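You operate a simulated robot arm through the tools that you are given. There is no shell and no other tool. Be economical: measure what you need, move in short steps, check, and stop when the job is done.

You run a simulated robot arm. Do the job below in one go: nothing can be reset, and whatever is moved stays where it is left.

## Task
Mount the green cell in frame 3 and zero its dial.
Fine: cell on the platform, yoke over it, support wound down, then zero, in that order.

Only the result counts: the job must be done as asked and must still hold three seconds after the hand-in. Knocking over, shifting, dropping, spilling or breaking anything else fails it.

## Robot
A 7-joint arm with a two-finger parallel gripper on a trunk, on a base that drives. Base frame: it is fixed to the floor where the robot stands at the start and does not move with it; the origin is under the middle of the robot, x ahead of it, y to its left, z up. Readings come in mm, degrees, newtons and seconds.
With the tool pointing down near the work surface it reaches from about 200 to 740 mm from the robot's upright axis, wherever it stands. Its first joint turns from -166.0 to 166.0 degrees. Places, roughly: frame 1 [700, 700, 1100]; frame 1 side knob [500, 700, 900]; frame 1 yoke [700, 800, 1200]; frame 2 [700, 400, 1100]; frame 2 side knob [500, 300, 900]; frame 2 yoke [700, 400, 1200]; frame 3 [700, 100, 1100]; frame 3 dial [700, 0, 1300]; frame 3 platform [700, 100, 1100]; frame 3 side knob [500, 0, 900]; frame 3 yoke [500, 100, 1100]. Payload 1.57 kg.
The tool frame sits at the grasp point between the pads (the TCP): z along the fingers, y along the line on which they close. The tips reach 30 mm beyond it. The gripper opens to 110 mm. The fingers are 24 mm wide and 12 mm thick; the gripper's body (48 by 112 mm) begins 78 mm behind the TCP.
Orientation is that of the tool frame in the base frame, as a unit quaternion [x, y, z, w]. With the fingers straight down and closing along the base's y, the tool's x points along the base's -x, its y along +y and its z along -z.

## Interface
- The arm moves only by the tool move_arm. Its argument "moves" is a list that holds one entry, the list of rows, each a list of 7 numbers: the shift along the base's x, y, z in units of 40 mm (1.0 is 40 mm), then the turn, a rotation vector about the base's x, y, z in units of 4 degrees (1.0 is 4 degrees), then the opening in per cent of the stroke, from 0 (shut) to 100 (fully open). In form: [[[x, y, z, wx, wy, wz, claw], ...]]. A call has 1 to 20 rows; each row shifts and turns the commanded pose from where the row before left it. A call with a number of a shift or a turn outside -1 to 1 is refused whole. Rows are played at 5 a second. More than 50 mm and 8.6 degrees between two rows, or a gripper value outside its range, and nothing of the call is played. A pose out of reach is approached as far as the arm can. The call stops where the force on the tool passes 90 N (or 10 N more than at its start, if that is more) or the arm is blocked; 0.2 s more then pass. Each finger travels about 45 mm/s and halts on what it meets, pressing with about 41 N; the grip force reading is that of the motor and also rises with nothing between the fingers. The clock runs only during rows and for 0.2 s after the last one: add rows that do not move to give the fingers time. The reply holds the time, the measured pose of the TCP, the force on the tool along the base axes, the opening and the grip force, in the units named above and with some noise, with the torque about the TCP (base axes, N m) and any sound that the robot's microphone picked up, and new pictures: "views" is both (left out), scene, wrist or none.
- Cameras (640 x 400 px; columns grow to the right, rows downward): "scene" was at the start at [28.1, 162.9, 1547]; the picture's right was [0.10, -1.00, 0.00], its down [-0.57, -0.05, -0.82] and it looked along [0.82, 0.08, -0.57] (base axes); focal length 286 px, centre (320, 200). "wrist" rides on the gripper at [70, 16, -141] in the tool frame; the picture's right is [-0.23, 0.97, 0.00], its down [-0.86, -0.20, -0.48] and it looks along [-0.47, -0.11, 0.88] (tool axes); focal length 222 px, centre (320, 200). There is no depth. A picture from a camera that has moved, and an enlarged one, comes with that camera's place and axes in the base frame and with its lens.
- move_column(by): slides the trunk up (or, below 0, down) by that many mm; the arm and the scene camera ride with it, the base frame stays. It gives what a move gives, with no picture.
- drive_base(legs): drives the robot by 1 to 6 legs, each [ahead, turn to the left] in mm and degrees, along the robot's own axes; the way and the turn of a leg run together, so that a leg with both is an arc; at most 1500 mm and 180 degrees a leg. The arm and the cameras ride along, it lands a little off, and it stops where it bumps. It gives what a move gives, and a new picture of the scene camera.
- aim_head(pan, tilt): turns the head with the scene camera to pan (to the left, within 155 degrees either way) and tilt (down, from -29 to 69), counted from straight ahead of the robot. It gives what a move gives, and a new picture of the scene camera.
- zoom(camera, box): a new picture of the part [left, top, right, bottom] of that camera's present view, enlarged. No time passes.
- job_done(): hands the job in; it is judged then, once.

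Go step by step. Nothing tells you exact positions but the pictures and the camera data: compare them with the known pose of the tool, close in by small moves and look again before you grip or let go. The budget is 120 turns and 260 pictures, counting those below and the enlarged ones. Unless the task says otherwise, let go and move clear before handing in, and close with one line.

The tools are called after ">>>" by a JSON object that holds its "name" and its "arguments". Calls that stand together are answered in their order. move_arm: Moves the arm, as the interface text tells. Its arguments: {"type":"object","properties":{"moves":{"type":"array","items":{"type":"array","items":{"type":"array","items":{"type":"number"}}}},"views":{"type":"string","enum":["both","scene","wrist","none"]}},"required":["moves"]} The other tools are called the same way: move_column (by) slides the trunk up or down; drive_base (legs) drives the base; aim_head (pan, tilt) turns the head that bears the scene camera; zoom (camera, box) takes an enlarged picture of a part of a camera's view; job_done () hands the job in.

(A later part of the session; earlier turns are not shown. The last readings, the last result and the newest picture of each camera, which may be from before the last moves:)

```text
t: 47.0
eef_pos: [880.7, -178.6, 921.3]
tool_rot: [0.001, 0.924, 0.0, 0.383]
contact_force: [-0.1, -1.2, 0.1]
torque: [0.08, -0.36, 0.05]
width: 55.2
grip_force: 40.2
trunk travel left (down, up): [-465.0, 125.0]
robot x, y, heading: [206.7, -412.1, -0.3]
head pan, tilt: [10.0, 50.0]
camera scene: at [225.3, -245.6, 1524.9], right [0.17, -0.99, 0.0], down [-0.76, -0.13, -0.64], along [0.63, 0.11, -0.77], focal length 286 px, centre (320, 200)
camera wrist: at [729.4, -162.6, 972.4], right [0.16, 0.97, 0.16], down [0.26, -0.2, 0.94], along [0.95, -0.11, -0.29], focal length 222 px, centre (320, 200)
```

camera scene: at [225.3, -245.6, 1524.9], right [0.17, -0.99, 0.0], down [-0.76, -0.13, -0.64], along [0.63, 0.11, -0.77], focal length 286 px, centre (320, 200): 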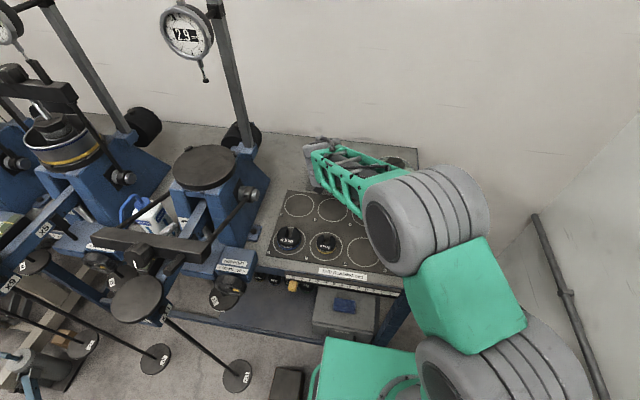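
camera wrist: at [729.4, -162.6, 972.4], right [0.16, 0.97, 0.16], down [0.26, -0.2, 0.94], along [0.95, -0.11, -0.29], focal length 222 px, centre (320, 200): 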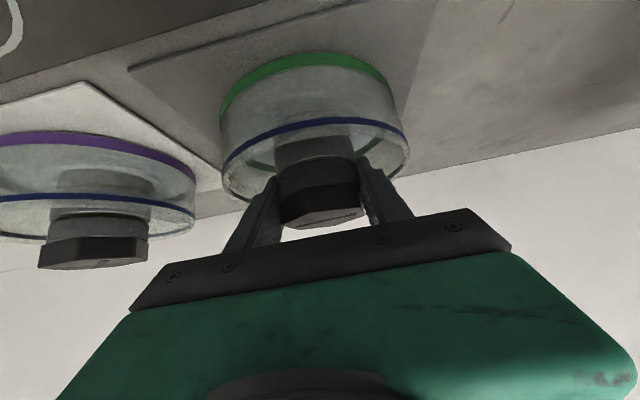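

Good grip at 55.2 mm. Lifting gently.

>>> {"name": "move_arm", "arguments": {"moves": [[[0, 0, 0.3, 0, 0, 0, 40], [0, 0, 0.5, 0, 0, 0, 40], [0, 0, 0.7, 0, 0, 0, 40], [0, 0, 0.7, 0, 0, 0, 40], [0, 0, 0, 0, 0, 0, 40]]]}}

```text
t: 48.2
eef_pos: [880.0, -178.7, 1010.9]
tool_rot: [0.001, 0.924, 0.0, 0.383]
contact_force: [0.4, 0.2, -8.2]
torque: [-0.03, -0.03, -0.01]
width: 55.5
grip_force: 40.9
trunk travel left (down, up): [-465.0, 125.0]
robot x, y, heading: [209.7, -414.4, -0.3]
head pan, tilt: [10.0, 50.0]
camera scene: at [226.0, -245.4, 1524.9], right [0.17, -0.99, 0.0], down [-0.76, -0.13, -0.64], along [0.63, 0.11, -0.77], focal length 286 px, centre (320, 200)
camera wrist: at [729.8, -162.6, 1060.4], right [0.16, 0.97, 0.16], down [0.27, -0.2, 0.94], along [0.95, -0.11, -0.29], focal length 222 px, centre (320, 200)
```

scene: 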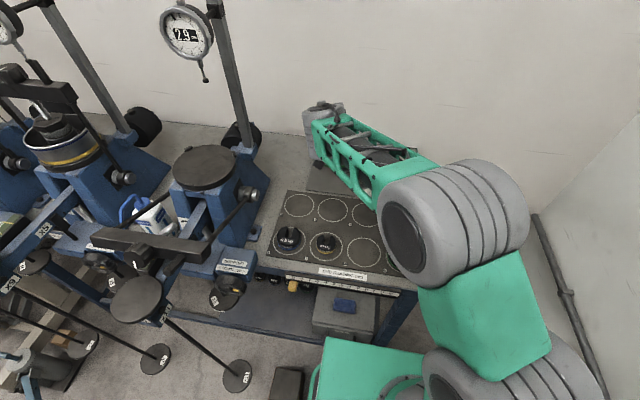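
wrist: 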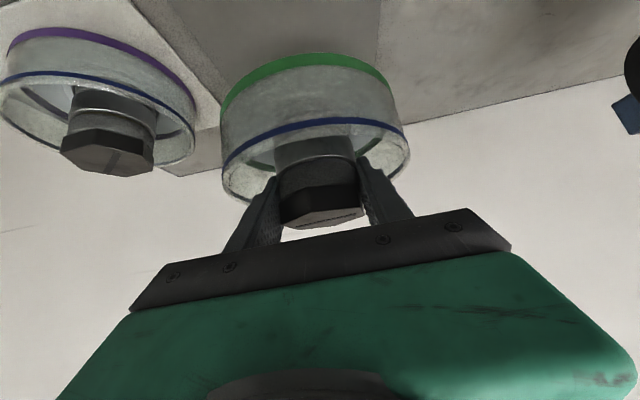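

The cell hangs level. Retracting and rising to z≈1170 at x≈652, still right of the frame.

>>> {"name": "move_arm", "arguments": {"moves": [[[-0.95, 0, 0.66, 0, 0, 0, 40], [-0.95, 0, 0.66, 0, 0, 0, 40], [-0.95, 0, 0.66, 0, 0, 0, 40], [-0.95, 0, 0.66, 0, 0, 0, 40], [-0.95, 0, 0.66, 0, 0, 0, 40], [-0.95, 0, 0.66, 0, 0, 0, 40], [0, 0, 0, 0, 0, 0, 40]]]}}

```text
t: 49.8
eef_pos: [650.8, -180.8, 1170.0]
tool_rot: [0.002, 0.924, -0.001, 0.383]
contact_force: [0.1, -0.7, -8.4]
torque: [-0.03, 0.03, -0.02]
width: 55.5
grip_force: 41.3
trunk travel left (down, up): [-465.0, 125.0]
robot x, y, heading: [204.8, -408.7, -0.6]
head pan, tilt: [10.0, 50.0]
camera scene: at [225.6, -245.5, 1524.9], right [0.17, -0.99, 0.0], down [-0.76, -0.13, -0.64], along [0.63, 0.11, -0.77], focal length 286 px, centre (320, 200)
camera wrist: at [500.8, -163.2, 1219.3], right [0.16, 0.97, 0.16], down [0.27, -0.2, 0.94], along [0.95, -0.11, -0.29], focal length 222 px, centre (320, 200)
```

scene: 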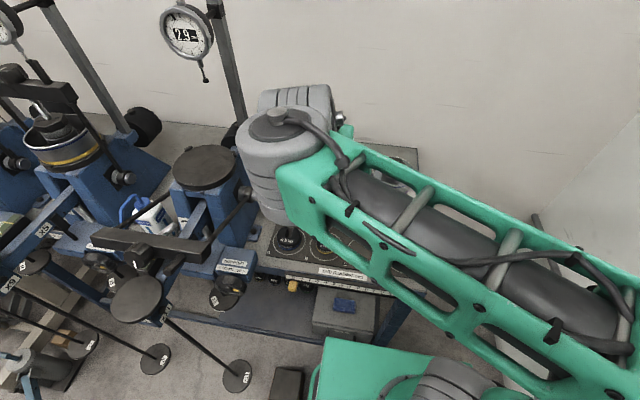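
wrist: 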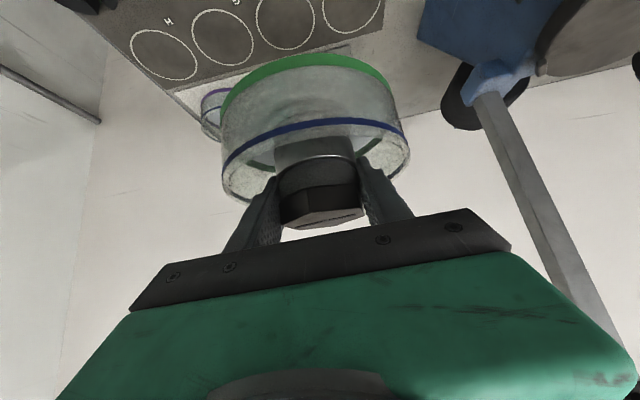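

>>> {"name": "move_arm", "arguments": {"moves": [[[0, 1, 0, 0, 0, 0, 40], [0, 1, 0, 0, 0, 0, 40], [0, 1, 0, 0, 0, 0, 40], [0, 1, 0, 0, 0, 0, 40], [0, 0, 0, 0, 0, 0, 40]]]}}

```text
t: 51.0
eef_pos: [652.9, -19.6, 1169.4]
tool_rot: [0.0, 0.924, 0.001, 0.384]
contact_force: [0.1, 0.4, -8.5]
torque: [-0.01, 0.0, -0.07]
width: 55.4
grip_force: 40.7
trunk travel left (down, up): [-465.0, 125.0]
robot x, y, heading: [209.7, -412.5, -0.5]
head pan, tilt: [10.0, 50.0]
camera scene: at [225.8, -245.0, 1524.9], right [0.17, -0.99, 0.0], down [-0.76, -0.13, -0.64], along [0.63, 0.11, -0.77], focal length 286 px, centre (320, 200)
camera wrist: at [501.3, -2.1, 1218.9], right [0.16, 0.97, 0.16], down [0.26, -0.2, 0.94], along [0.95, -0.11, -0.29], focal length 222 px, centre (320, 200)
```

scene: 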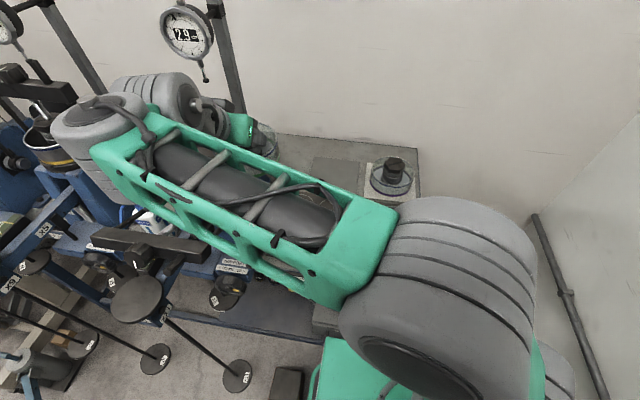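
wrist: 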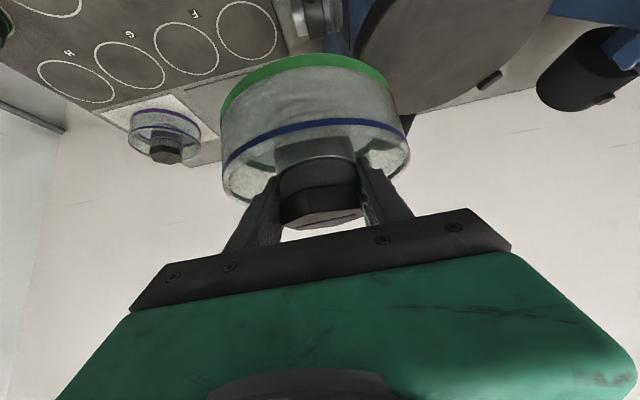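

>>> {"name": "move_arm", "arguments": {"moves": [[[0, 0.97, 0, 0, 0, 0, 40], [0, 0.97, 0, 0, 0, 0, 40], [0, 0.97, 0, 0, 0, 0, 40], [0, 0, 0, 0, 0, 0, 40]]]}}

```text
t: 52.0
eef_pos: [648.5, 88.9, 1165.1]
tool_rot: [0.0, 0.924, -0.001, 0.383]
contact_force: [0.0, 0.7, -8.9]
torque: [-0.01, 0.01, 0.01]
width: 55.4
grip_force: 40.8
out of reach, approached as far as the arm can: row 3
trunk travel left (down, up): [-465.0, 125.0]
robot x, y, heading: [206.7, -410.9, -0.5]
head pan, tilt: [10.0, 50.0]
camera scene: at [225.8, -244.7, 1524.8], right [0.17, -0.99, 0.0], down [-0.76, -0.13, -0.64], along [0.63, 0.11, -0.77], focal length 286 px, centre (320, 200)
camera wrist: at [498.4, 106.8, 1215.6], right [0.16, 0.97, 0.16], down [0.26, -0.2, 0.94], along [0.95, -0.11, -0.29], focal length 222 px, centre (320, 200)
```

scene: 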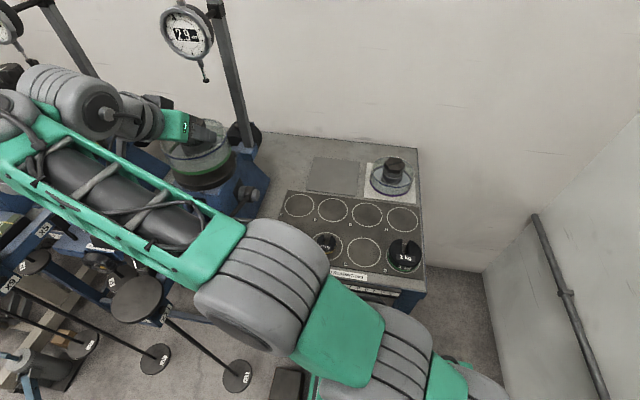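
wrist: 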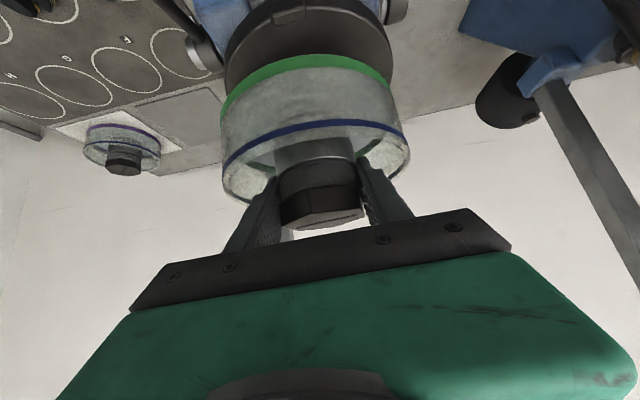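

I'm just short of reach. Yawing the tool 20° left brings the wrist nearer to me; the cell is round, so its yaw doesn't matter.

>>> {"name": "move_arm", "arguments": {"moves": [[[0, 0, 0, 0, 0, 1, 40], [0, 0, 0, 0, 0, 1, 40], [0, 0, 0, 0, 0, 1, 40], [0, 0, 0, 0, 0, 1, 40], [0, 0, 0, 0, 0, 1, 40], [0.1, 0.18, -0.1, 0, 0, 0, 40], [0, 0, 0, 0, 0, 0, 40]]]}}

>>> {"name": "zoom", "arguments": {"camera": "scene", "box": [80, 60, 280, 220]}}

>>> {"name": "zoom", "arguments": {"camera": "wrist", "box": [200, 0, 440, 200]}}

```text
t: 53.6
eef_pos: [654.7, 97.7, 1161.2]
tool_rot: [-0.159, 0.91, 0.066, 0.378]
contact_force: [-0.2, -0.4, -9.8]
torque: [-0.02, 0.03, -0.03]
width: 55.3
grip_force: 40.7
trunk travel left (down, up): [-465.0, 125.0]
robot x, y, heading: [212.3, -414.0, 0.0]
head pan, tilt: [10.0, 50.0]
camera scene: at [225.9, -244.7, 1524.8], right [0.17, -0.99, 0.0], down [-0.76, -0.13, -0.64], along [0.63, 0.11, -0.77], focal length 286 px, centre (320, 200)
camera wrist: at [507.4, 62.1, 1211.7], right [-0.18, 0.97, 0.16], down [0.32, -0.1, 0.94], along [0.93, 0.22, -0.29], focal length 222 px, centre (320, 200)
```

scene: 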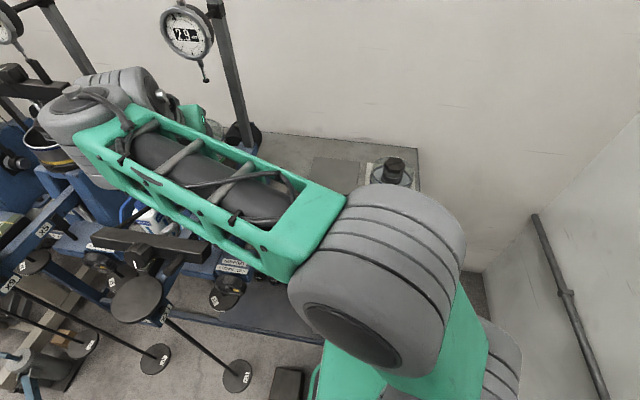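
wrist: 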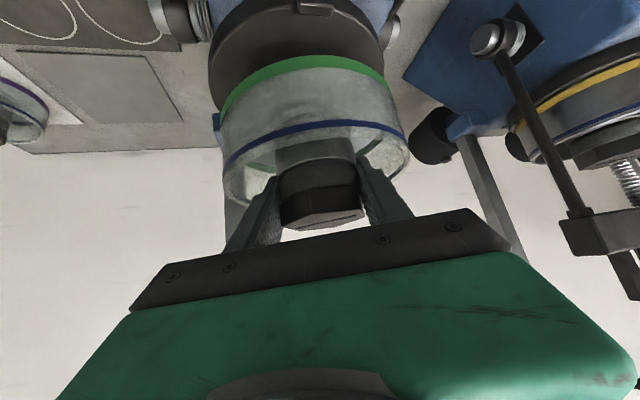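

```text
2.50 times, centred on (180, 140) of scene
camera zoom: at [225.9, -244.7, 1524.8], right [0.17, -0.99, 0.0], down [-0.76, -0.13, -0.64], along [0.63, 0.11, -0.77], focal length 715 px, centre (670, 350)
```

zoom: 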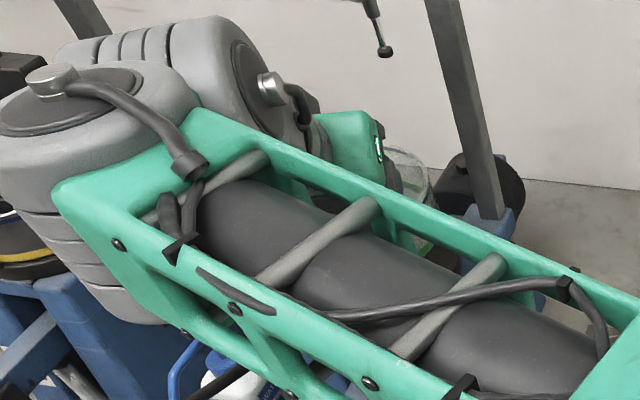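

```text
2.00 times, centred on (320, 100) of wrist
camera zoom: at [507.4, 62.1, 1211.7], right [-0.18, 0.97, 0.16], down [0.32, -0.1, 0.94], along [0.93, 0.22, -0.29], focal length 444 px, centre (320, 400)
```

zoom: 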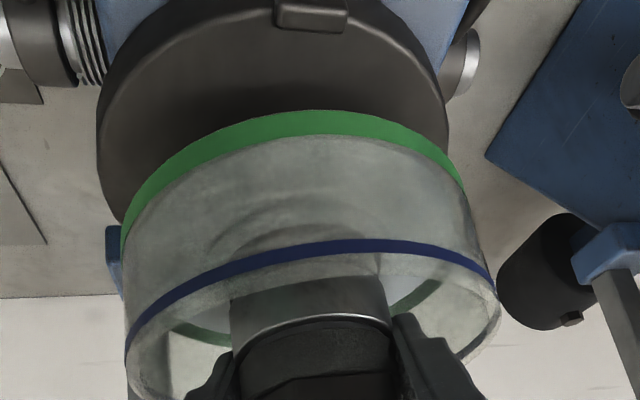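

The platform centre refines to about (662,95,1074). I'll lower part way with a small correction and compare the cell's base with the platform edge and lugs.

>>> {"name": "move_arm", "arguments": {"moves": [[[0.05, -0.06, -0.3, 0, 0, 0, 40], [0, 0, -0.1, 0, 0, 0, 40], [0, 0, 0, 0, 0, 0, 40]]], "views": "none"}}

>>> {"name": "zoom", "arguments": {"camera": "wrist", "box": [180, 0, 440, 160]}}

>>> {"name": "aim_head", "arguments": {"pan": 50, "tilt": 45}}

```text
t: 54.4
eef_pos: [655.8, 95.4, 1146.7]
tool_rot: [-0.159, 0.91, 0.066, 0.377]
contact_force: [-0.1, -0.8, -9.7]
torque: [-0.03, 0.03, 0.01]
width: 55.5
grip_force: 41.1
trunk travel left (down, up): [-465.0, 125.0]
robot x, y, heading: [211.1, -414.4, -0.7]
head pan, tilt: [10.0, 50.0]
```

```text
2.46 times, centred on (310, 80) of wrist
camera zoom: at [509.3, 59.3, 1195.4], right [-0.18, 0.97, 0.16], down [0.32, -0.1, 0.94], along [0.93, 0.22, -0.29], focal length 547 px, centre (345, 495)
```

zoom: 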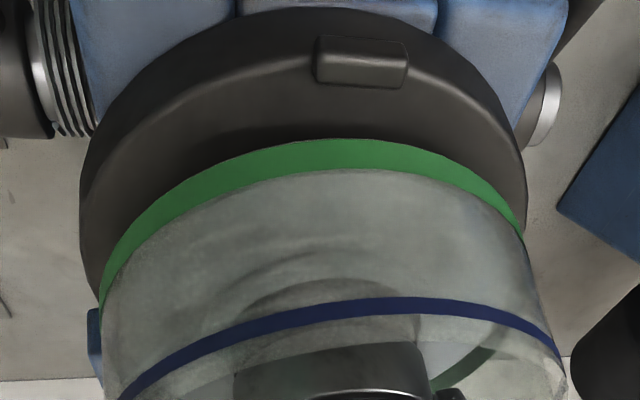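

```text
t: 55.5
eef_pos: [656.5, 93.6, 1145.2]
tool_rot: [-0.16, 0.91, 0.066, 0.377]
contact_force: [0.2, 0.2, -9.9]
torque: [0.02, 0.05, 0.04]
width: 55.1
grip_force: 40.8
trunk travel left (down, up): [-465.0, 125.0]
robot x, y, heading: [210.1, -413.4, -0.4]
head pan, tilt: [50.0, 45.0]
camera scene: at [202.7, -195.9, 1531.7], right [0.76, -0.65, 0.0], down [-0.46, -0.54, -0.71], along [0.46, 0.54, -0.71], focal length 286 px, centre (320, 200)
```

scene: 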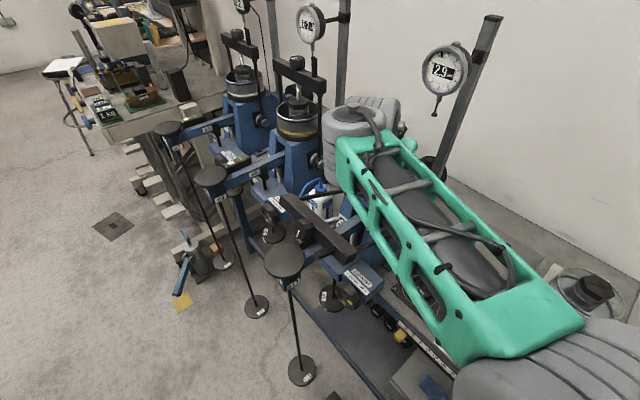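

Laterally aligned; the cell's front edge is about 4 mm too far forward relative to the front lug. Shifting +4 mm in x, lowering some and checking again.

>>> {"name": "move_arm", "arguments": {"moves": [[[0.1, 0, -0.12, 0, 0, 0, 40], [0, 0, -0.12, 0, 0, 0, 40], [0, 0, 0, 0, 0, 0, 40]]], "views": "none"}}

>>> {"name": "zoom", "arguments": {"camera": "wrist", "box": [180, 0, 440, 160]}}

```text
t: 56.3
eef_pos: [661.3, 93.6, 1134.6]
tool_rot: [-0.16, 0.91, 0.067, 0.377]
contact_force: [0.1, -0.1, -9.4]
torque: [0.01, 0.04, 0.03]
width: 54.9
grip_force: 40.9
trunk travel left (down, up): [-465.0, 125.0]
robot x, y, heading: [206.5, -414.0, -0.6]
head pan, tilt: [50.0, 45.0]
```

```text
2.46 times, centred on (310, 80) of wrist
camera zoom: at [513.5, 59.2, 1185.7], right [-0.18, 0.97, 0.16], down [0.32, -0.1, 0.94], along [0.93, 0.22, -0.29], focal length 547 px, centre (345, 495)
```

zoom: 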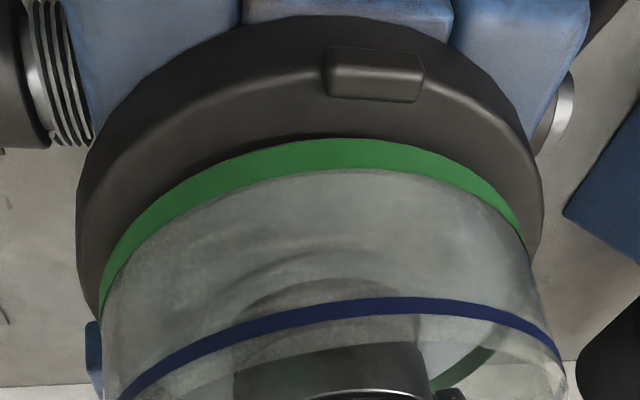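

Now nearly centred; nudging back 1.5 mm and lowering slowly until contact.

>>> {"name": "move_arm", "arguments": {"moves": [[[-0.04, 0, -0.07, 0, 0, 0, 40], [0, 0, -0.05, 0, 0, 0, 40], [0, 0, -0.04, 0, 0, 0, 40], [0, 0, 0, 0, 0, 0, 40]]], "views": "none"}}

>>> {"name": "zoom", "arguments": {"camera": "wrist", "box": [180, 0, 440, 160]}}

```text
t: 57.3
eef_pos: [658.2, 94.3, 1133.0]
tool_rot: [-0.159, 0.909, 0.069, 0.378]
contact_force: [3.2, 1.3, 8.3]
torque: [-0.77, 0.36, 0.09]
width: 54.9
grip_force: 40.8
trunk travel left (down, up): [-465.0, 125.0]
robot x, y, heading: [208.5, -413.3, -0.7]
head pan, tilt: [50.0, 45.0]
```

```text
2.46 times, centred on (310, 80) of wrist
camera zoom: at [511.6, 58.7, 1182.2], right [-0.18, 0.97, 0.17], down [0.31, -0.1, 0.94], along [0.93, 0.22, -0.29], focal length 547 px, centre (345, 495)
```

zoom: 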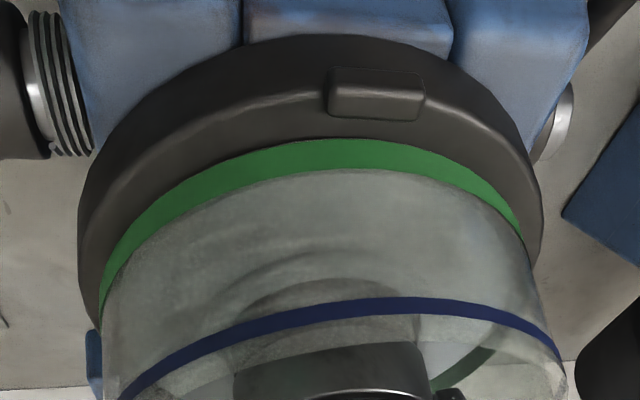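

Contact looks like the flat platform, but the cell seems about 3.5 mm too far back. Lifting slightly, shifting -3.5 mm and lowering again.

>>> {"name": "move_arm", "arguments": {"moves": [[[0, 0, 0.12, 0, 0, 0, 40], [-0.09, 0, 0, 0, 0, 0, 40], [0, 0, -0.1, 0, 0, 0, 40], [0, 0, -0.04, 0, 0, 0, 40], [0, 0, 0, 0, 0, 0, 40]]], "views": "none"}}

>>> {"name": "zoom", "arguments": {"camera": "wrist", "box": [180, 0, 440, 160]}}

```text
t: 58.5
eef_pos: [653.0, 93.2, 1132.6]
tool_rot: [-0.16, 0.909, 0.07, 0.38]
contact_force: [2.9, 1.7, 16.1]
torque: [-1.13, 0.61, 0.05]
width: 55.3
grip_force: 41.2
trunk travel left (down, up): [-465.0, 125.0]
robot x, y, heading: [203.1, -412.7, -0.5]
head pan, tilt: [50.0, 45.0]
```

```text
2.46 times, centred on (310, 80) of wrist
camera zoom: at [507.6, 58.3, 1182.1], right [-0.18, 0.97, 0.17], down [0.31, -0.1, 0.94], along [0.93, 0.22, -0.29], focal length 547 px, centre (345, 495)
```

zoom: 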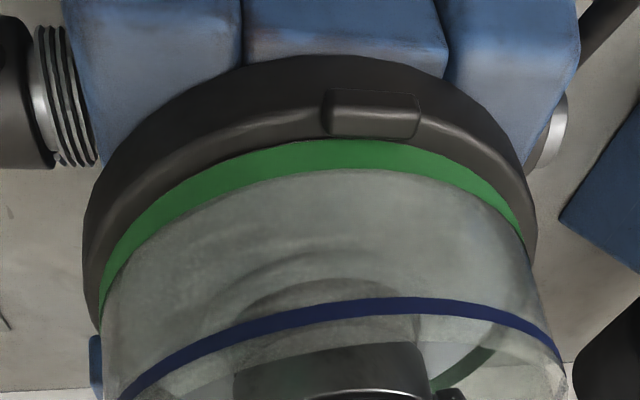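

Same seating height and the cell sits right inside the front lug. Nudging +1 mm and releasing.

>>> {"name": "move_arm", "arguments": {"moves": [[[0.03, 0, 0.04, 0, 0, 0, 40], [0, 0, -0.03, 0, 0, 0, 40], [0, 0, 0, 0, 0, 0, 40], [0, 0, 0, 0, 0, 0, 60], [0, 0, 0, 0, 0, 0, 65], [0, 0, 0, 0, 0, 0, 67], [0, 0, 0, 0, 0, 0, 67]]]}}

>>> {"name": "zoom", "arguments": {"camera": "wrist", "box": [180, 0, 440, 160]}}

```text
t: 60.1
eef_pos: [654.8, 95.5, 1129.1]
tool_rot: [-0.16, 0.91, 0.066, 0.378]
contact_force: [0.0, 0.6, 0.1]
torque: [-0.01, 0.01, 0.0]
width: 73.9
grip_force: 0.1
trunk travel left (down, up): [-465.0, 125.0]
robot x, y, heading: [207.1, -413.7, -0.5]
head pan, tilt: [50.0, 45.0]
camera scene: at [202.0, -196.6, 1531.9], right [0.76, -0.65, 0.0], down [-0.46, -0.54, -0.71], along [0.46, 0.54, -0.71], focal length 286 px, centre (320, 200)
camera wrist: at [508.8, 58.9, 1179.6], right [-0.18, 0.97, 0.16], down [0.32, -0.1, 0.94], along [0.93, 0.22, -0.29], focal length 222 px, centre (320, 200)
```

scene: 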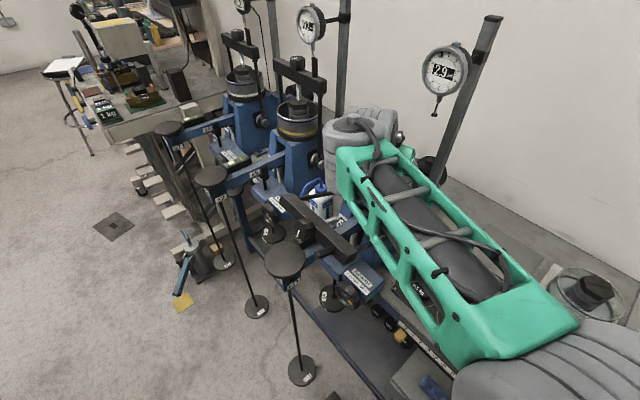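
wrist: 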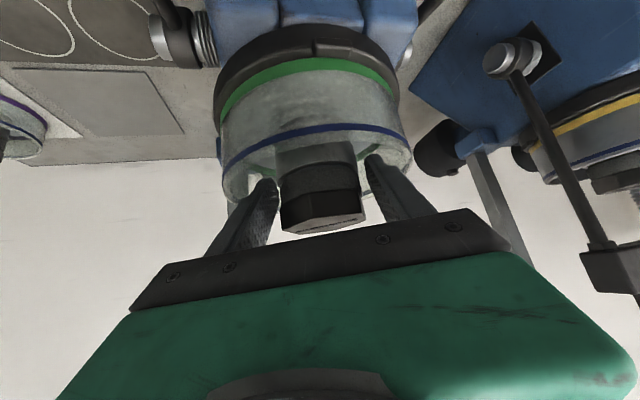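

```text
2.46 times, centred on (310, 80) of wrist
camera zoom: at [508.8, 58.9, 1179.6], right [-0.18, 0.97, 0.16], down [0.32, -0.1, 0.94], along [0.93, 0.22, -0.29], focal length 547 px, centre (345, 495)
```

zoom: 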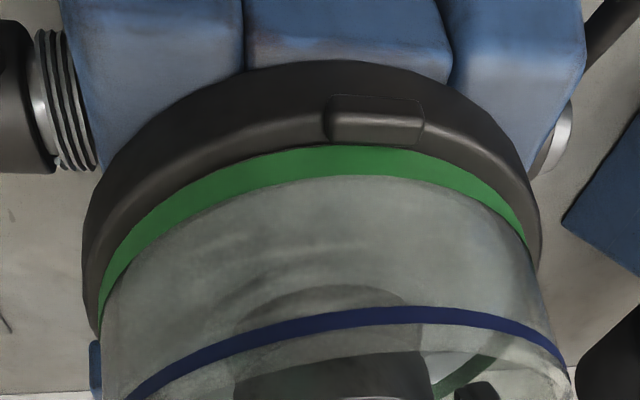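

Seated inside the lugs. Retreating up and back, then viewing the cell.

>>> {"name": "move_arm", "arguments": {"moves": [[[0, 0, 0.7, 0, 0, 0, 67], [0, 0, 0.8, 0, 0, 0, 67], [-0.8, -0.2, 0.6, 0, 0, 0, 67], [-0.9, -0.5, 0.6, 0, 0, 0, 60], [-0.9, -0.8, 0.2, 0, 0, 0, 50], [-0.9, -0.8, 0, 0, 0, 0, 50], [-0.7, -1, 0, 0, 0, 0, 50], [-0.7, -1, 0, 0, 0, 0, 50], [0, -1, 0, 0, 0, 0, 50], [0, -1, 0, 0, 0, 0, 50]]]}}

>>> {"name": "aim_head", "arguments": {"pan": 30, "tilt": 40}}

```text
t: 62.3
eef_pos: [463.3, -132.8, 1239.3]
tool_rot: [-0.159, 0.91, 0.066, 0.378]
contact_force: [1.4, 0.7, -0.4]
torque: [-0.05, -0.05, -0.08]
width: 54.9
grip_force: 0.0
out of reach, approached as far as the arm can: row 10
trunk travel left (down, up): [-465.0, 125.0]
robot x, y, heading: [209.3, -408.8, -0.3]
head pan, tilt: [50.0, 45.0]
camera scene: at [201.8, -194.8, 1531.6], right [0.76, -0.65, 0.0], down [-0.46, -0.54, -0.71], along [0.46, 0.54, -0.71], focal length 286 px, centre (320, 200)
camera wrist: at [316.5, -168.1, 1289.2], right [-0.18, 0.97, 0.16], down [0.32, -0.1, 0.94], along [0.93, 0.22, -0.29], focal length 222 px, centre (320, 200)
```

scene: 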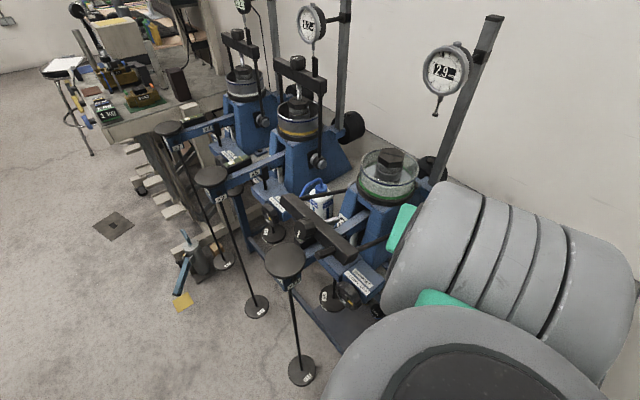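
wrist: 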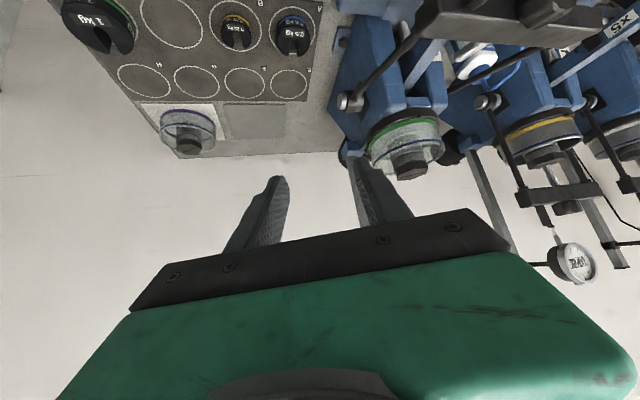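

```text
t: 63.1
eef_pos: [462.7, -134.9, 1239.0]
tool_rot: [-0.16, 0.91, 0.067, 0.377]
contact_force: [1.1, -0.4, 0.6]
torque: [-0.01, -0.01, 0.05]
width: 55.0
grip_force: 0.2
trunk travel left (down, up): [-465.0, 125.0]
robot x, y, heading: [206.7, -411.3, -0.1]
head pan, tilt: [30.0, 40.0]
camera scene: at [223.2, -216.6, 1539.1], right [0.49, -0.87, 0.0], down [-0.56, -0.32, -0.77], along [0.67, 0.38, -0.64], focal length 286 px, centre (320, 200)
```

scene: 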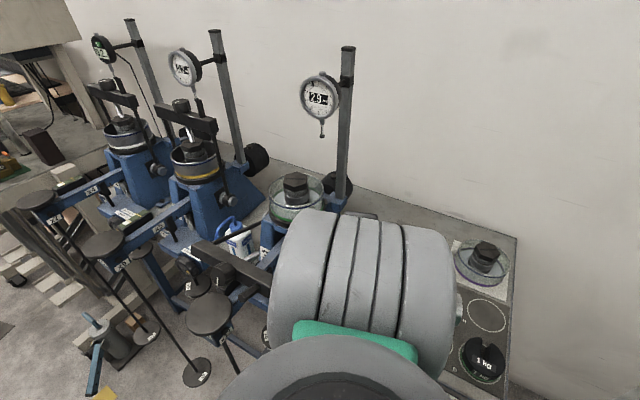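

>>> {"name": "zoom", "arguments": {"camera": "scene", "box": [230, 150, 350, 240]}}

>>> {"name": "zoom", "arguments": {"camera": "wrist", "box": [320, 0, 520, 190]}}

>>> {"name": "zoom", "arguments": {"camera": "scene", "box": [130, 30, 290, 190]}}

```text
4.44 times, centred on (290, 195) of scene
camera zoom: at [223.2, -216.6, 1539.1], right [0.49, -0.87, 0.0], down [-0.56, -0.32, -0.77], along [0.67, 0.38, -0.64], focal length 1271 px, centre (453, 222)
```

zoom: 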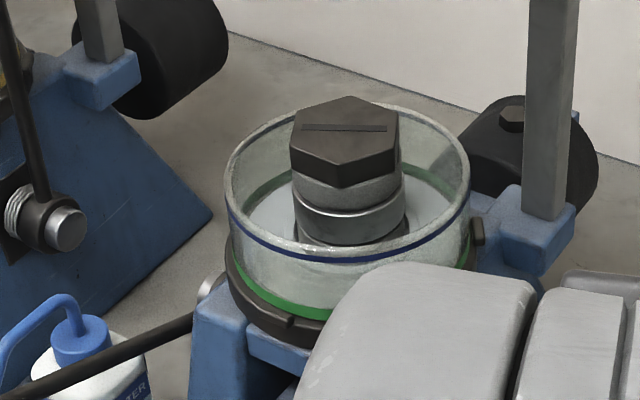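

```text
2.11 times, centred on (420, 95) of wrist
camera zoom: at [316.8, -169.4, 1289.8], right [-0.18, 0.97, 0.16], down [0.32, -0.1, 0.94], along [0.93, 0.22, -0.29], focal length 468 px, centre (110, 421)
```

zoom: 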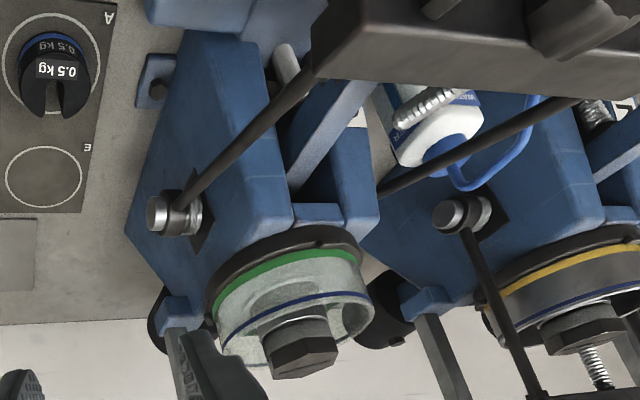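

```text
2.50 times, centred on (210, 110) of scene
camera zoom: at [223.2, -216.6, 1539.1], right [0.49, -0.87, 0.0], down [-0.56, -0.32, -0.77], along [0.67, 0.38, -0.64], focal length 715 px, centre (595, 425)
```

zoom: 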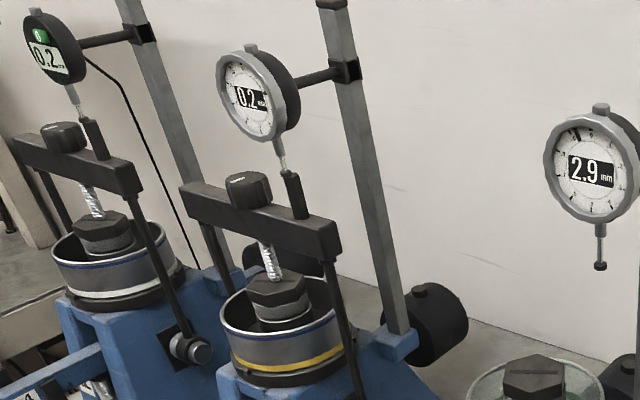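

The cell sits level on the platform. Frame 3's yoke, knob and dial are better worked from my start spot, so I'll straighten the tool, bring the arm to centre and drive back around.

>>> {"name": "move_arm", "arguments": {"moves": [[[0, -0.5, 0, 0, 0, -1, 50], [0, -0.5, 0, 0, 0, -1, 50], [0, -0.5, 0, 0, 0, -1, 50], [0, -0.5, 0, 0, 0, -1, 50], [0, -0.5, 0, 0, 0, -1, 50], [0.3, -0.5, 0, 0, 1, 0, 50], [0.3, -0.5, 0, 0, 1, 0, 50], [0.3, -0.5, 0, 0, 1, 0, 50], [0.3, -0.5, 0, 0, 1, 0, 50], [0.3, -0.5, 0, 0, 1, 0, 50], [0.3, -0.5, 0, 0, 1, 0, 50], [0, -0.5, 0, 0, 1, 0, 50], [0, -0.5, 0, 0, 1, 0, 50], [0, -0.5, 0, 0, 1, 0, 50], [0, -0.5, 0, 0, 1, 0, 50], [0, 0, 0, 0, 1, 0, 50], [0, 0, 0, 0, 0.25, 0, 50]]], "views": "scene"}}

```text
t: 66.7
eef_pos: [568.4, -387.6, 1155.6]
tool_rot: [-0.035, 0.999, 0.038, 0.0]
contact_force: [1.0, -0.1, 0.0]
torque: [0.03, 0.03, 0.01]
width: 54.9
grip_force: 0.0
out of reach, approached as far as the arm can: row 1, 2, 3, 4, 5, 15, 16, 17
trunk travel left (down, up): [-465.0, 125.0]
robot x, y, heading: [206.1, -413.4, -0.7]
head pan, tilt: [30.0, 40.0]
camera scene: at [223.6, -216.8, 1539.2], right [0.49, -0.87, 0.0], down [-0.56, -0.32, -0.77], along [0.67, 0.38, -0.64], focal length 286 px, centre (320, 200)
```

scene: 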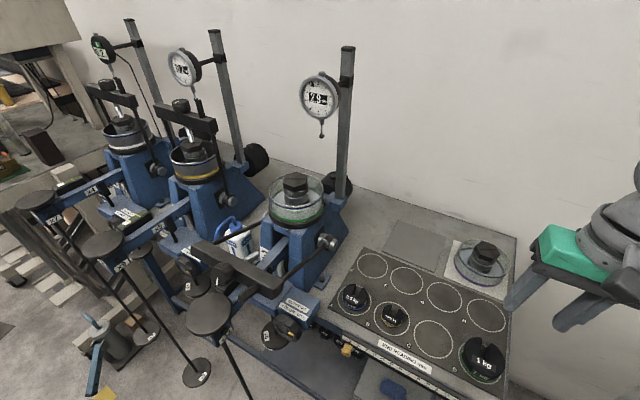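

Good clear view; zooming on the cell, yoke and support knob before driving.

>>> {"name": "zoom", "arguments": {"camera": "scene", "box": [180, 160, 360, 350]}}

>>> {"name": "drive_base", "arguments": {"legs": [[-375, 0], [0, 90], [410, 0], [0, -90], [150, 0]]}}

>>> {"name": "aim_head", "arguments": {"pan": 0, "tilt": 35}}

```text
2.11 times, centred on (270, 255) of scene
camera zoom: at [223.6, -216.8, 1539.2], right [0.49, -0.87, 0.0], down [-0.56, -0.32, -0.77], along [0.67, 0.38, -0.64], focal length 602 px, centre (425, 84)
```

zoom: 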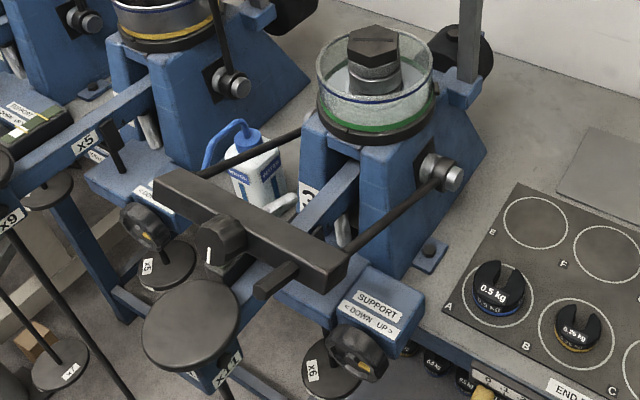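

```text
t: 79.9
eef_pos: [343.5, 21.0, 1155.9]
tool_rot: [-0.034, 0.999, 0.037, 0.0]
contact_force: [-0.1, 0.3, 0.2]
torque: [-0.01, 0.06, -0.01]
width: 55.1
grip_force: 0.0
trunk travel left (down, up): [-465.0, 125.0]
robot x, y, heading: [-15.8, 0.5, -0.7]
head pan, tilt: [30.0, 40.0]
camera scene: at [-0.9, 193.3, 1539.1], right [0.49, -0.87, 0.0], down [-0.56, -0.32, -0.77], along [0.67, 0.38, -0.64], focal length 286 px, centre (320, 200)
```

scene: 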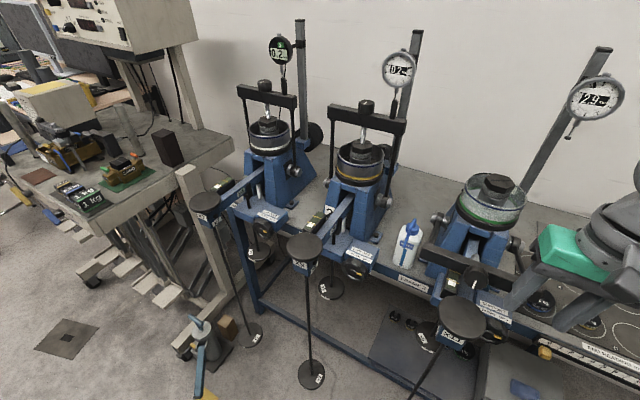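

```text
t: 80.8
eef_pos: [343.4, 21.1, 1155.1]
tool_rot: [-0.035, 0.999, 0.038, 0.001]
contact_force: [0.2, 0.4, 0.0]
torque: [0.02, 0.03, -0.01]
width: 55.1
grip_force: 0.0
trunk travel left (down, up): [-465.0, 125.0]
robot x, y, heading: [-16.2, -1.3, -0.4]
head pan, tilt: [0.0, 35.0]
camera scene: at [12.7, 150.7, 1546.7], right [-0.01, -1.0, 0.0], down [-0.57, 0.0, -0.82], along [0.82, -0.01, -0.57], focal length 286 px, centre (320, 200)
```

scene: 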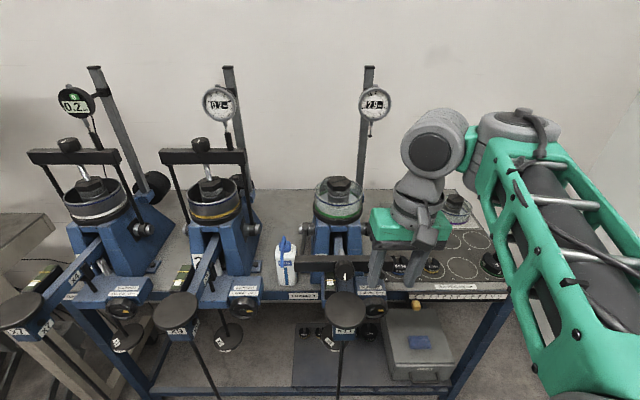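

Back near the start, with the cell seated and everything undisturbed. The yoke bar centre is about (442,97,1080), running y≈0–194. I'll raise the trunk, move left and yaw the tool -90° so the fingers can straddle the bar at y≈152.

>>> {"name": "move_column", "arguments": {"by": 100}}

>>> {"name": "move_arm", "arguments": {"moves": [[[0, 0.17, 0, 0, 0, -1, 55], [0, 0.17, 0, 0, 0, -1, 55], [0, 0.17, 0, 0, 0, -1, 55], [0, 0.17, 0, 0, 0, -1, 55], [0, 0.17, 0, 0, 0, -1, 55], [0, 0.17, 0, 0, 0, -1, 55], [0, 0.17, 0, 0, 0, -1, 55], [0, 0.17, 0, 0, 0, -1, 55], [0, 0.17, 0, 0, 0, -1, 55], [0, 0.17, 0, 0, 0, -1, 55], [0, 0.17, 0, 0, 0, -1, 55], [0, 0.17, 0, 0, 0, -1, 55], [0, 0.17, 0, 0, 0, -1, 55], [0, 0.17, 0, 0, 0, -1, 55], [0, 0.17, 0, 0, 0, -1, 55], [0, 0.17, 0, 0, 0, -1, 55], [0, 0.17, 0, 0, 0, -1, 55], [0, 0.17, 0, 0, 0, -1, 55], [0, 0.1, 0, 0, 0, -1, 55], [0, 0.1, 0, 0, 0, -1, 55]]]}}

```text
t: 82.1
eef_pos: [343.6, 21.9, 1256.5]
tool_rot: [-0.034, 0.999, 0.037, 0.0]
contact_force: [-0.7, 0.6, 1.0]
torque: [0.0, 0.01, 0.01]
width: 55.1
grip_force: 0.1
trunk travel left (down, up): [-565.0, 25.0]
robot x, y, heading: [-18.1, -1.9, -0.2]
head pan, tilt: [0.0, 35.0]
```

```text
t: 86.3
eef_pos: [343.7, 152.8, 1255.9]
tool_rot: [0.615, 0.787, 0.028, 0.025]
contact_force: [0.4, -0.1, 0.1]
torque: [0.0, 0.01, 0.0]
width: 60.5
grip_force: 0.0
trunk travel left (down, up): [-565.0, 25.0]
robot x, y, heading: [-16.6, -1.7, -0.4]
head pan, tilt: [0.0, 35.0]
camera scene: at [12.7, 150.8, 1646.7], right [-0.01, -1.0, 0.0], down [-0.57, 0.01, -0.82], along [0.82, -0.01, -0.57], focal length 286 px, centre (320, 200)
camera wrist: at [331.4, 222.7, 1397.5], right [1.0, 0.01, 0.07], down [-0.02, -0.88, 0.47], along [0.07, -0.47, -0.88], focal length 222 px, centre (320, 200)
```

scene: 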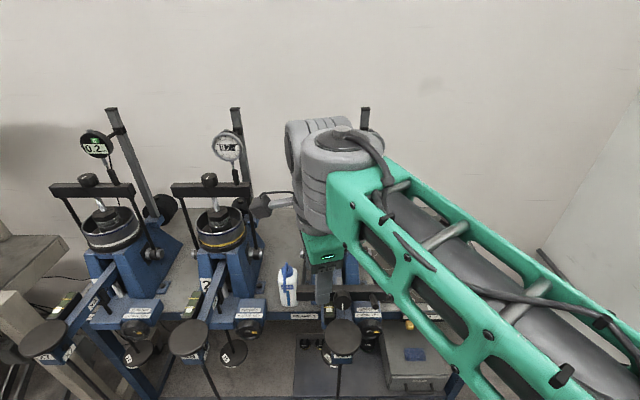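
wrist: 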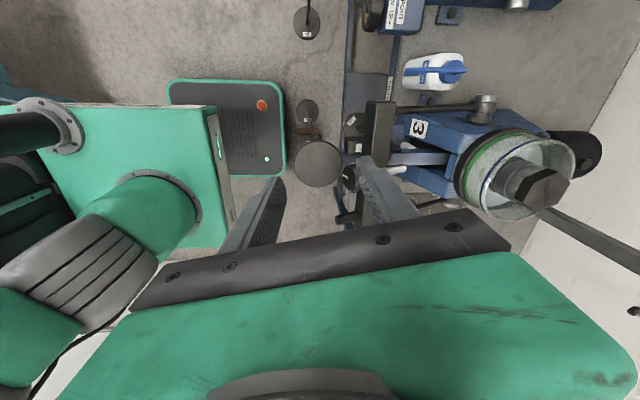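

The view is good. Finishing the yaw and pitching the tool to point forward and 35° down, ahead of the bar.

>>> {"name": "move_arm", "arguments": {"moves": [[[0, 0, 0, 0, 0, -1, 55], [0, 0, 0, 0, 0, -1, 55], [0, 0, 0, 0, 0, -1, 55], [0, 0, 0, 0, 0, -0.5, 55], [0, 0, 0, 0, -0.98, 0, 55], [0, 0, 0, 0, -0.98, 0, 55], [0, 0, 0, 0, -0.98, 0, 55], [0, 0, 0, 0, -0.98, 0, 55], [0, 0, 0, 0, -0.98, 0, 55], [0, 0, -0.2, 0, -0.98, 0, 55], [0, 0, -0.2, 0, -0.98, 0, 55], [0, 0, -0.2, 0, -0.98, 0, 55], [0, 0, -0.2, 0, -0.98, 0, 55], [0, 0, -0.2, 0, -0.98, 0, 55], [0, 0, -0.2, 0, -0.98, 0, 55], [0, 0, -0.2, 0, -0.98, 0, 55], [0, 0, -0.2, 0, -0.98, 0, 55]]]}}

```text
t: 89.9
eef_pos: [344.1, 152.6, 1191.5]
tool_rot: [0.627, 0.626, 0.328, 0.329]
contact_force: [-0.4, -0.1, -0.6]
torque: [0.02, 0.04, -0.01]
width: 60.5
grip_force: 0.0
trunk travel left (down, up): [-565.0, 25.0]
robot x, y, heading: [-17.8, -7.5, -0.6]
head pan, tilt: [0.0, 35.0]
camera scene: at [12.7, 150.6, 1646.7], right [-0.01, -1.0, 0.0], down [-0.57, 0.01, -0.82], along [0.82, -0.01, -0.57], focal length 286 px, centre (320, 200)
camera wrist: at [235.9, 223.6, 1285.1], right [0.55, -0.23, 0.8], down [-0.51, -0.85, 0.11], along [0.66, -0.47, -0.59], focal length 222 px, centre (320, 200)
```

scene: 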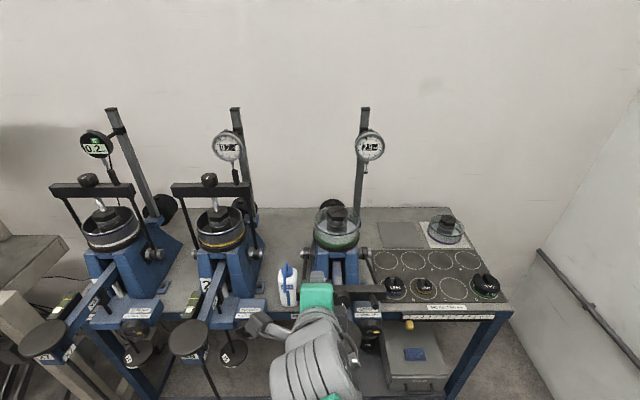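
wrist: 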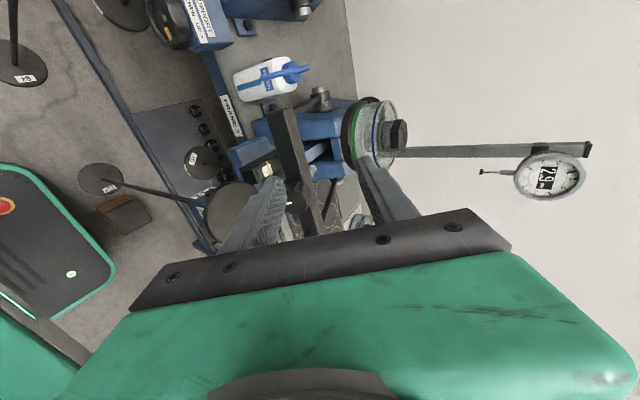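

The bar at y≈152 reads (446,·,1078). Moving to a point 100 mm back along the tool axis and checking.

>>> {"name": "move_arm", "arguments": {"moves": [[[0.25, 0, -0.7, 0, 0, 0, 60], [0.25, 0, -0.7, 0, 0, 0, 60], [0, 0, 0, 0, 0, 0, 60]]]}}

>>> {"name": "zoom", "arguments": {"camera": "wrist", "box": [180, 60, 440, 240]}}

```text
t: 90.7
eef_pos: [364.0, 153.1, 1135.5]
tool_rot: [0.627, 0.626, 0.326, 0.329]
contact_force: [0.5, 0.5, 0.1]
torque: [0.0, 0.0, -0.01]
width: 65.9
grip_force: 0.1
trunk travel left (down, up): [-565.0, 25.0]
robot x, y, heading: [-16.6, -4.9, -0.5]
head pan, tilt: [0.0, 35.0]
camera scene: at [12.7, 150.7, 1646.7], right [-0.01, -1.0, 0.0], down [-0.57, 0.01, -0.82], along [0.82, -0.01, -0.57], focal length 286 px, centre (320, 200)
camera wrist: at [256.7, 224.3, 1228.8], right [0.55, -0.23, 0.8], down [-0.51, -0.85, 0.11], along [0.66, -0.47, -0.59], focal length 222 px, centre (320, 200)
```

scene: 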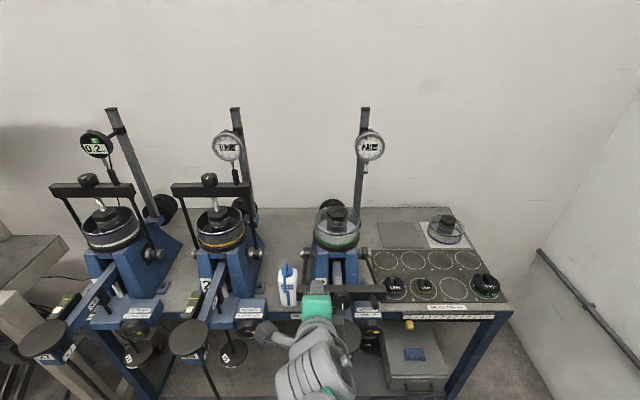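
wrist: 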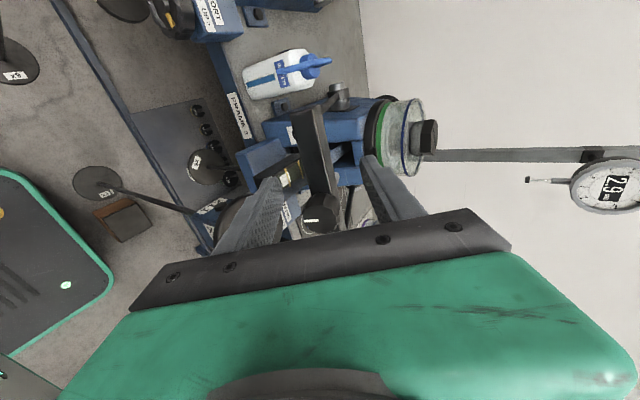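

```text
2.22 times, centred on (310, 150) of wrist
camera zoom: at [256.7, 224.3, 1228.8], right [0.55, -0.23, 0.8], down [-0.51, -0.85, 0.11], along [0.66, -0.47, -0.59], focal length 494 px, centre (342, 311)
```

zoom: 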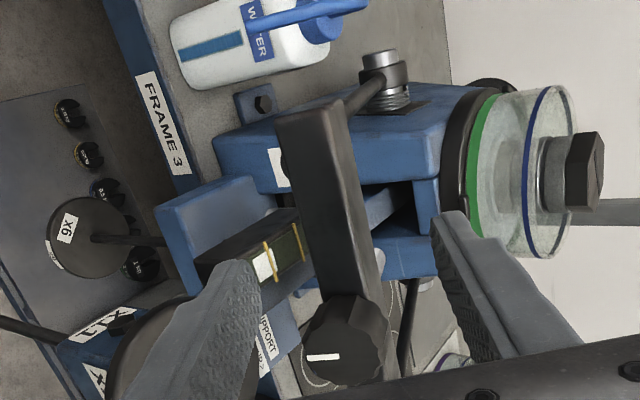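

The bar lies on the tool axis between the fingers. Narrowing the opening and advancing to straddle it.

>>> {"name": "move_arm", "arguments": {"moves": [[[0.07, 0, 0.1, 0, 0, 0, 46], [0.5, 0, -0.35, 0, 0, 0, 46], [0.5, 0, -0.35, 0, 0, 0, 46], [0.4, 0, -0.28, 0, 0, 0, 46], [0, 0, 0, 0, 0, 0, 46]]]}}

>>> {"name": "zoom", "arguments": {"camera": "wrist", "box": [180, 60, 440, 240]}}

```text
t: 91.9
eef_pos: [422.6, 152.3, 1099.3]
tool_rot: [0.627, 0.627, 0.326, 0.329]
contact_force: [0.2, 0.4, -0.6]
torque: [0.0, -0.01, -0.01]
width: 50.6
grip_force: 0.0
trunk travel left (down, up): [-565.0, 25.0]
robot x, y, heading: [-14.2, -3.7, -0.7]
head pan, tilt: [0.0, 35.0]
camera scene: at [12.7, 150.7, 1646.7], right [-0.01, -1.0, 0.0], down [-0.57, 0.01, -0.82], along [0.82, -0.01, -0.57], focal length 286 px, centre (320, 200)
camera wrist: at [315.6, 223.2, 1193.3], right [0.55, -0.23, 0.8], down [-0.51, -0.85, 0.11], along [0.66, -0.47, -0.59], focal length 222 px, centre (320, 200)
```

scene: 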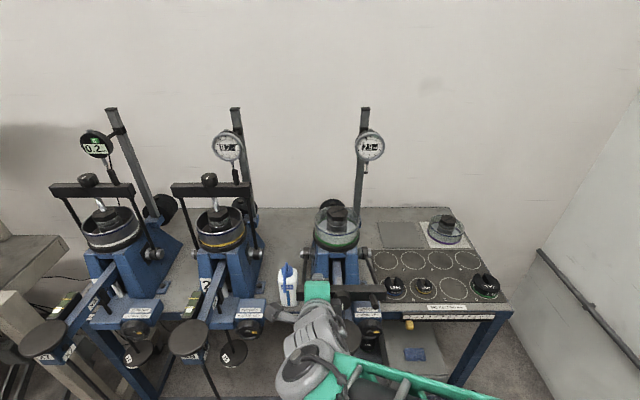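
wrist: 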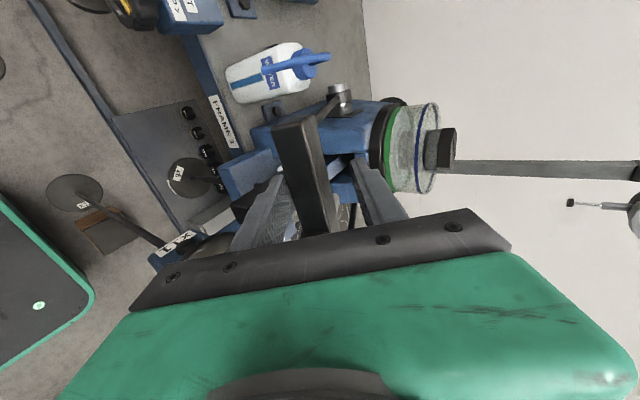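

```text
2.22 times, centred on (310, 150) of wrist
camera zoom: at [315.6, 223.2, 1193.3], right [0.55, -0.23, 0.8], down [-0.51, -0.85, 0.11], along [0.66, -0.47, -0.59], focal length 494 px, centre (342, 311)
```

zoom: 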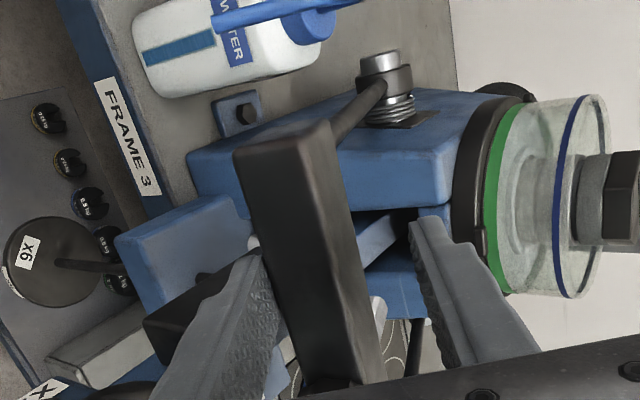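

>>> {"name": "move_arm", "arguments": {"moves": [[[-0.07, 0, -0.1, 0, 0, 0, 46], [0.25, 0, -0.18, 0, 0, 0, 46], [0.25, 0, -0.18, 0, 0, 0, 46], [0, 0, 0, 0, 0, 0, 46]]], "views": "wrist"}}

>>> {"name": "zoom", "arguments": {"camera": "wrist", "box": [180, 60, 440, 240]}}

```text
t: 92.9
eef_pos: [440.1, 152.2, 1082.1]
tool_rot: [0.627, 0.626, 0.327, 0.329]
contact_force: [0.4, 0.4, 0.1]
torque: [-0.02, 0.02, -0.03]
width: 50.6
grip_force: 0.0
trunk travel left (down, up): [-565.0, 25.0]
robot x, y, heading: [-16.1, -2.7, -0.6]
head pan, tilt: [0.0, 35.0]
camera wrist: at [332.5, 223.1, 1175.3], right [0.55, -0.23, 0.8], down [-0.51, -0.85, 0.11], along [0.66, -0.47, -0.59], focal length 222 px, centre (320, 200)
```

wrist: 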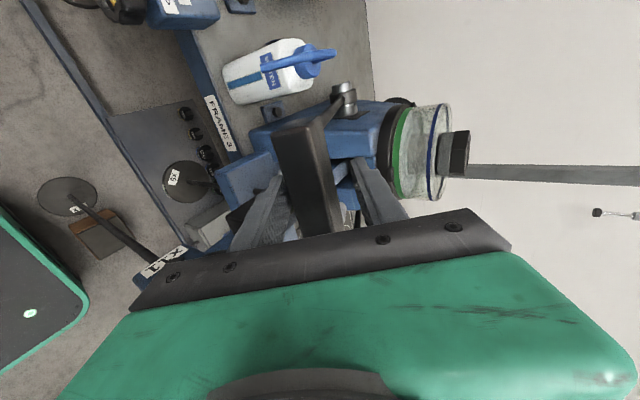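

```text
2.22 times, centred on (310, 150) of wrist
camera zoom: at [332.5, 223.1, 1175.3], right [0.55, -0.23, 0.8], down [-0.51, -0.85, 0.11], along [0.66, -0.47, -0.59], focal length 494 px, centre (342, 311)
```

zoom: 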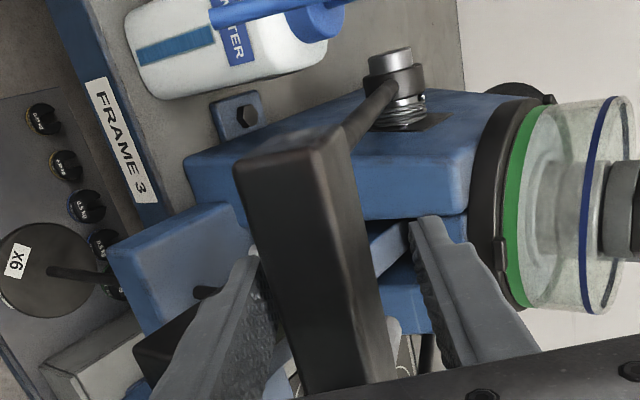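

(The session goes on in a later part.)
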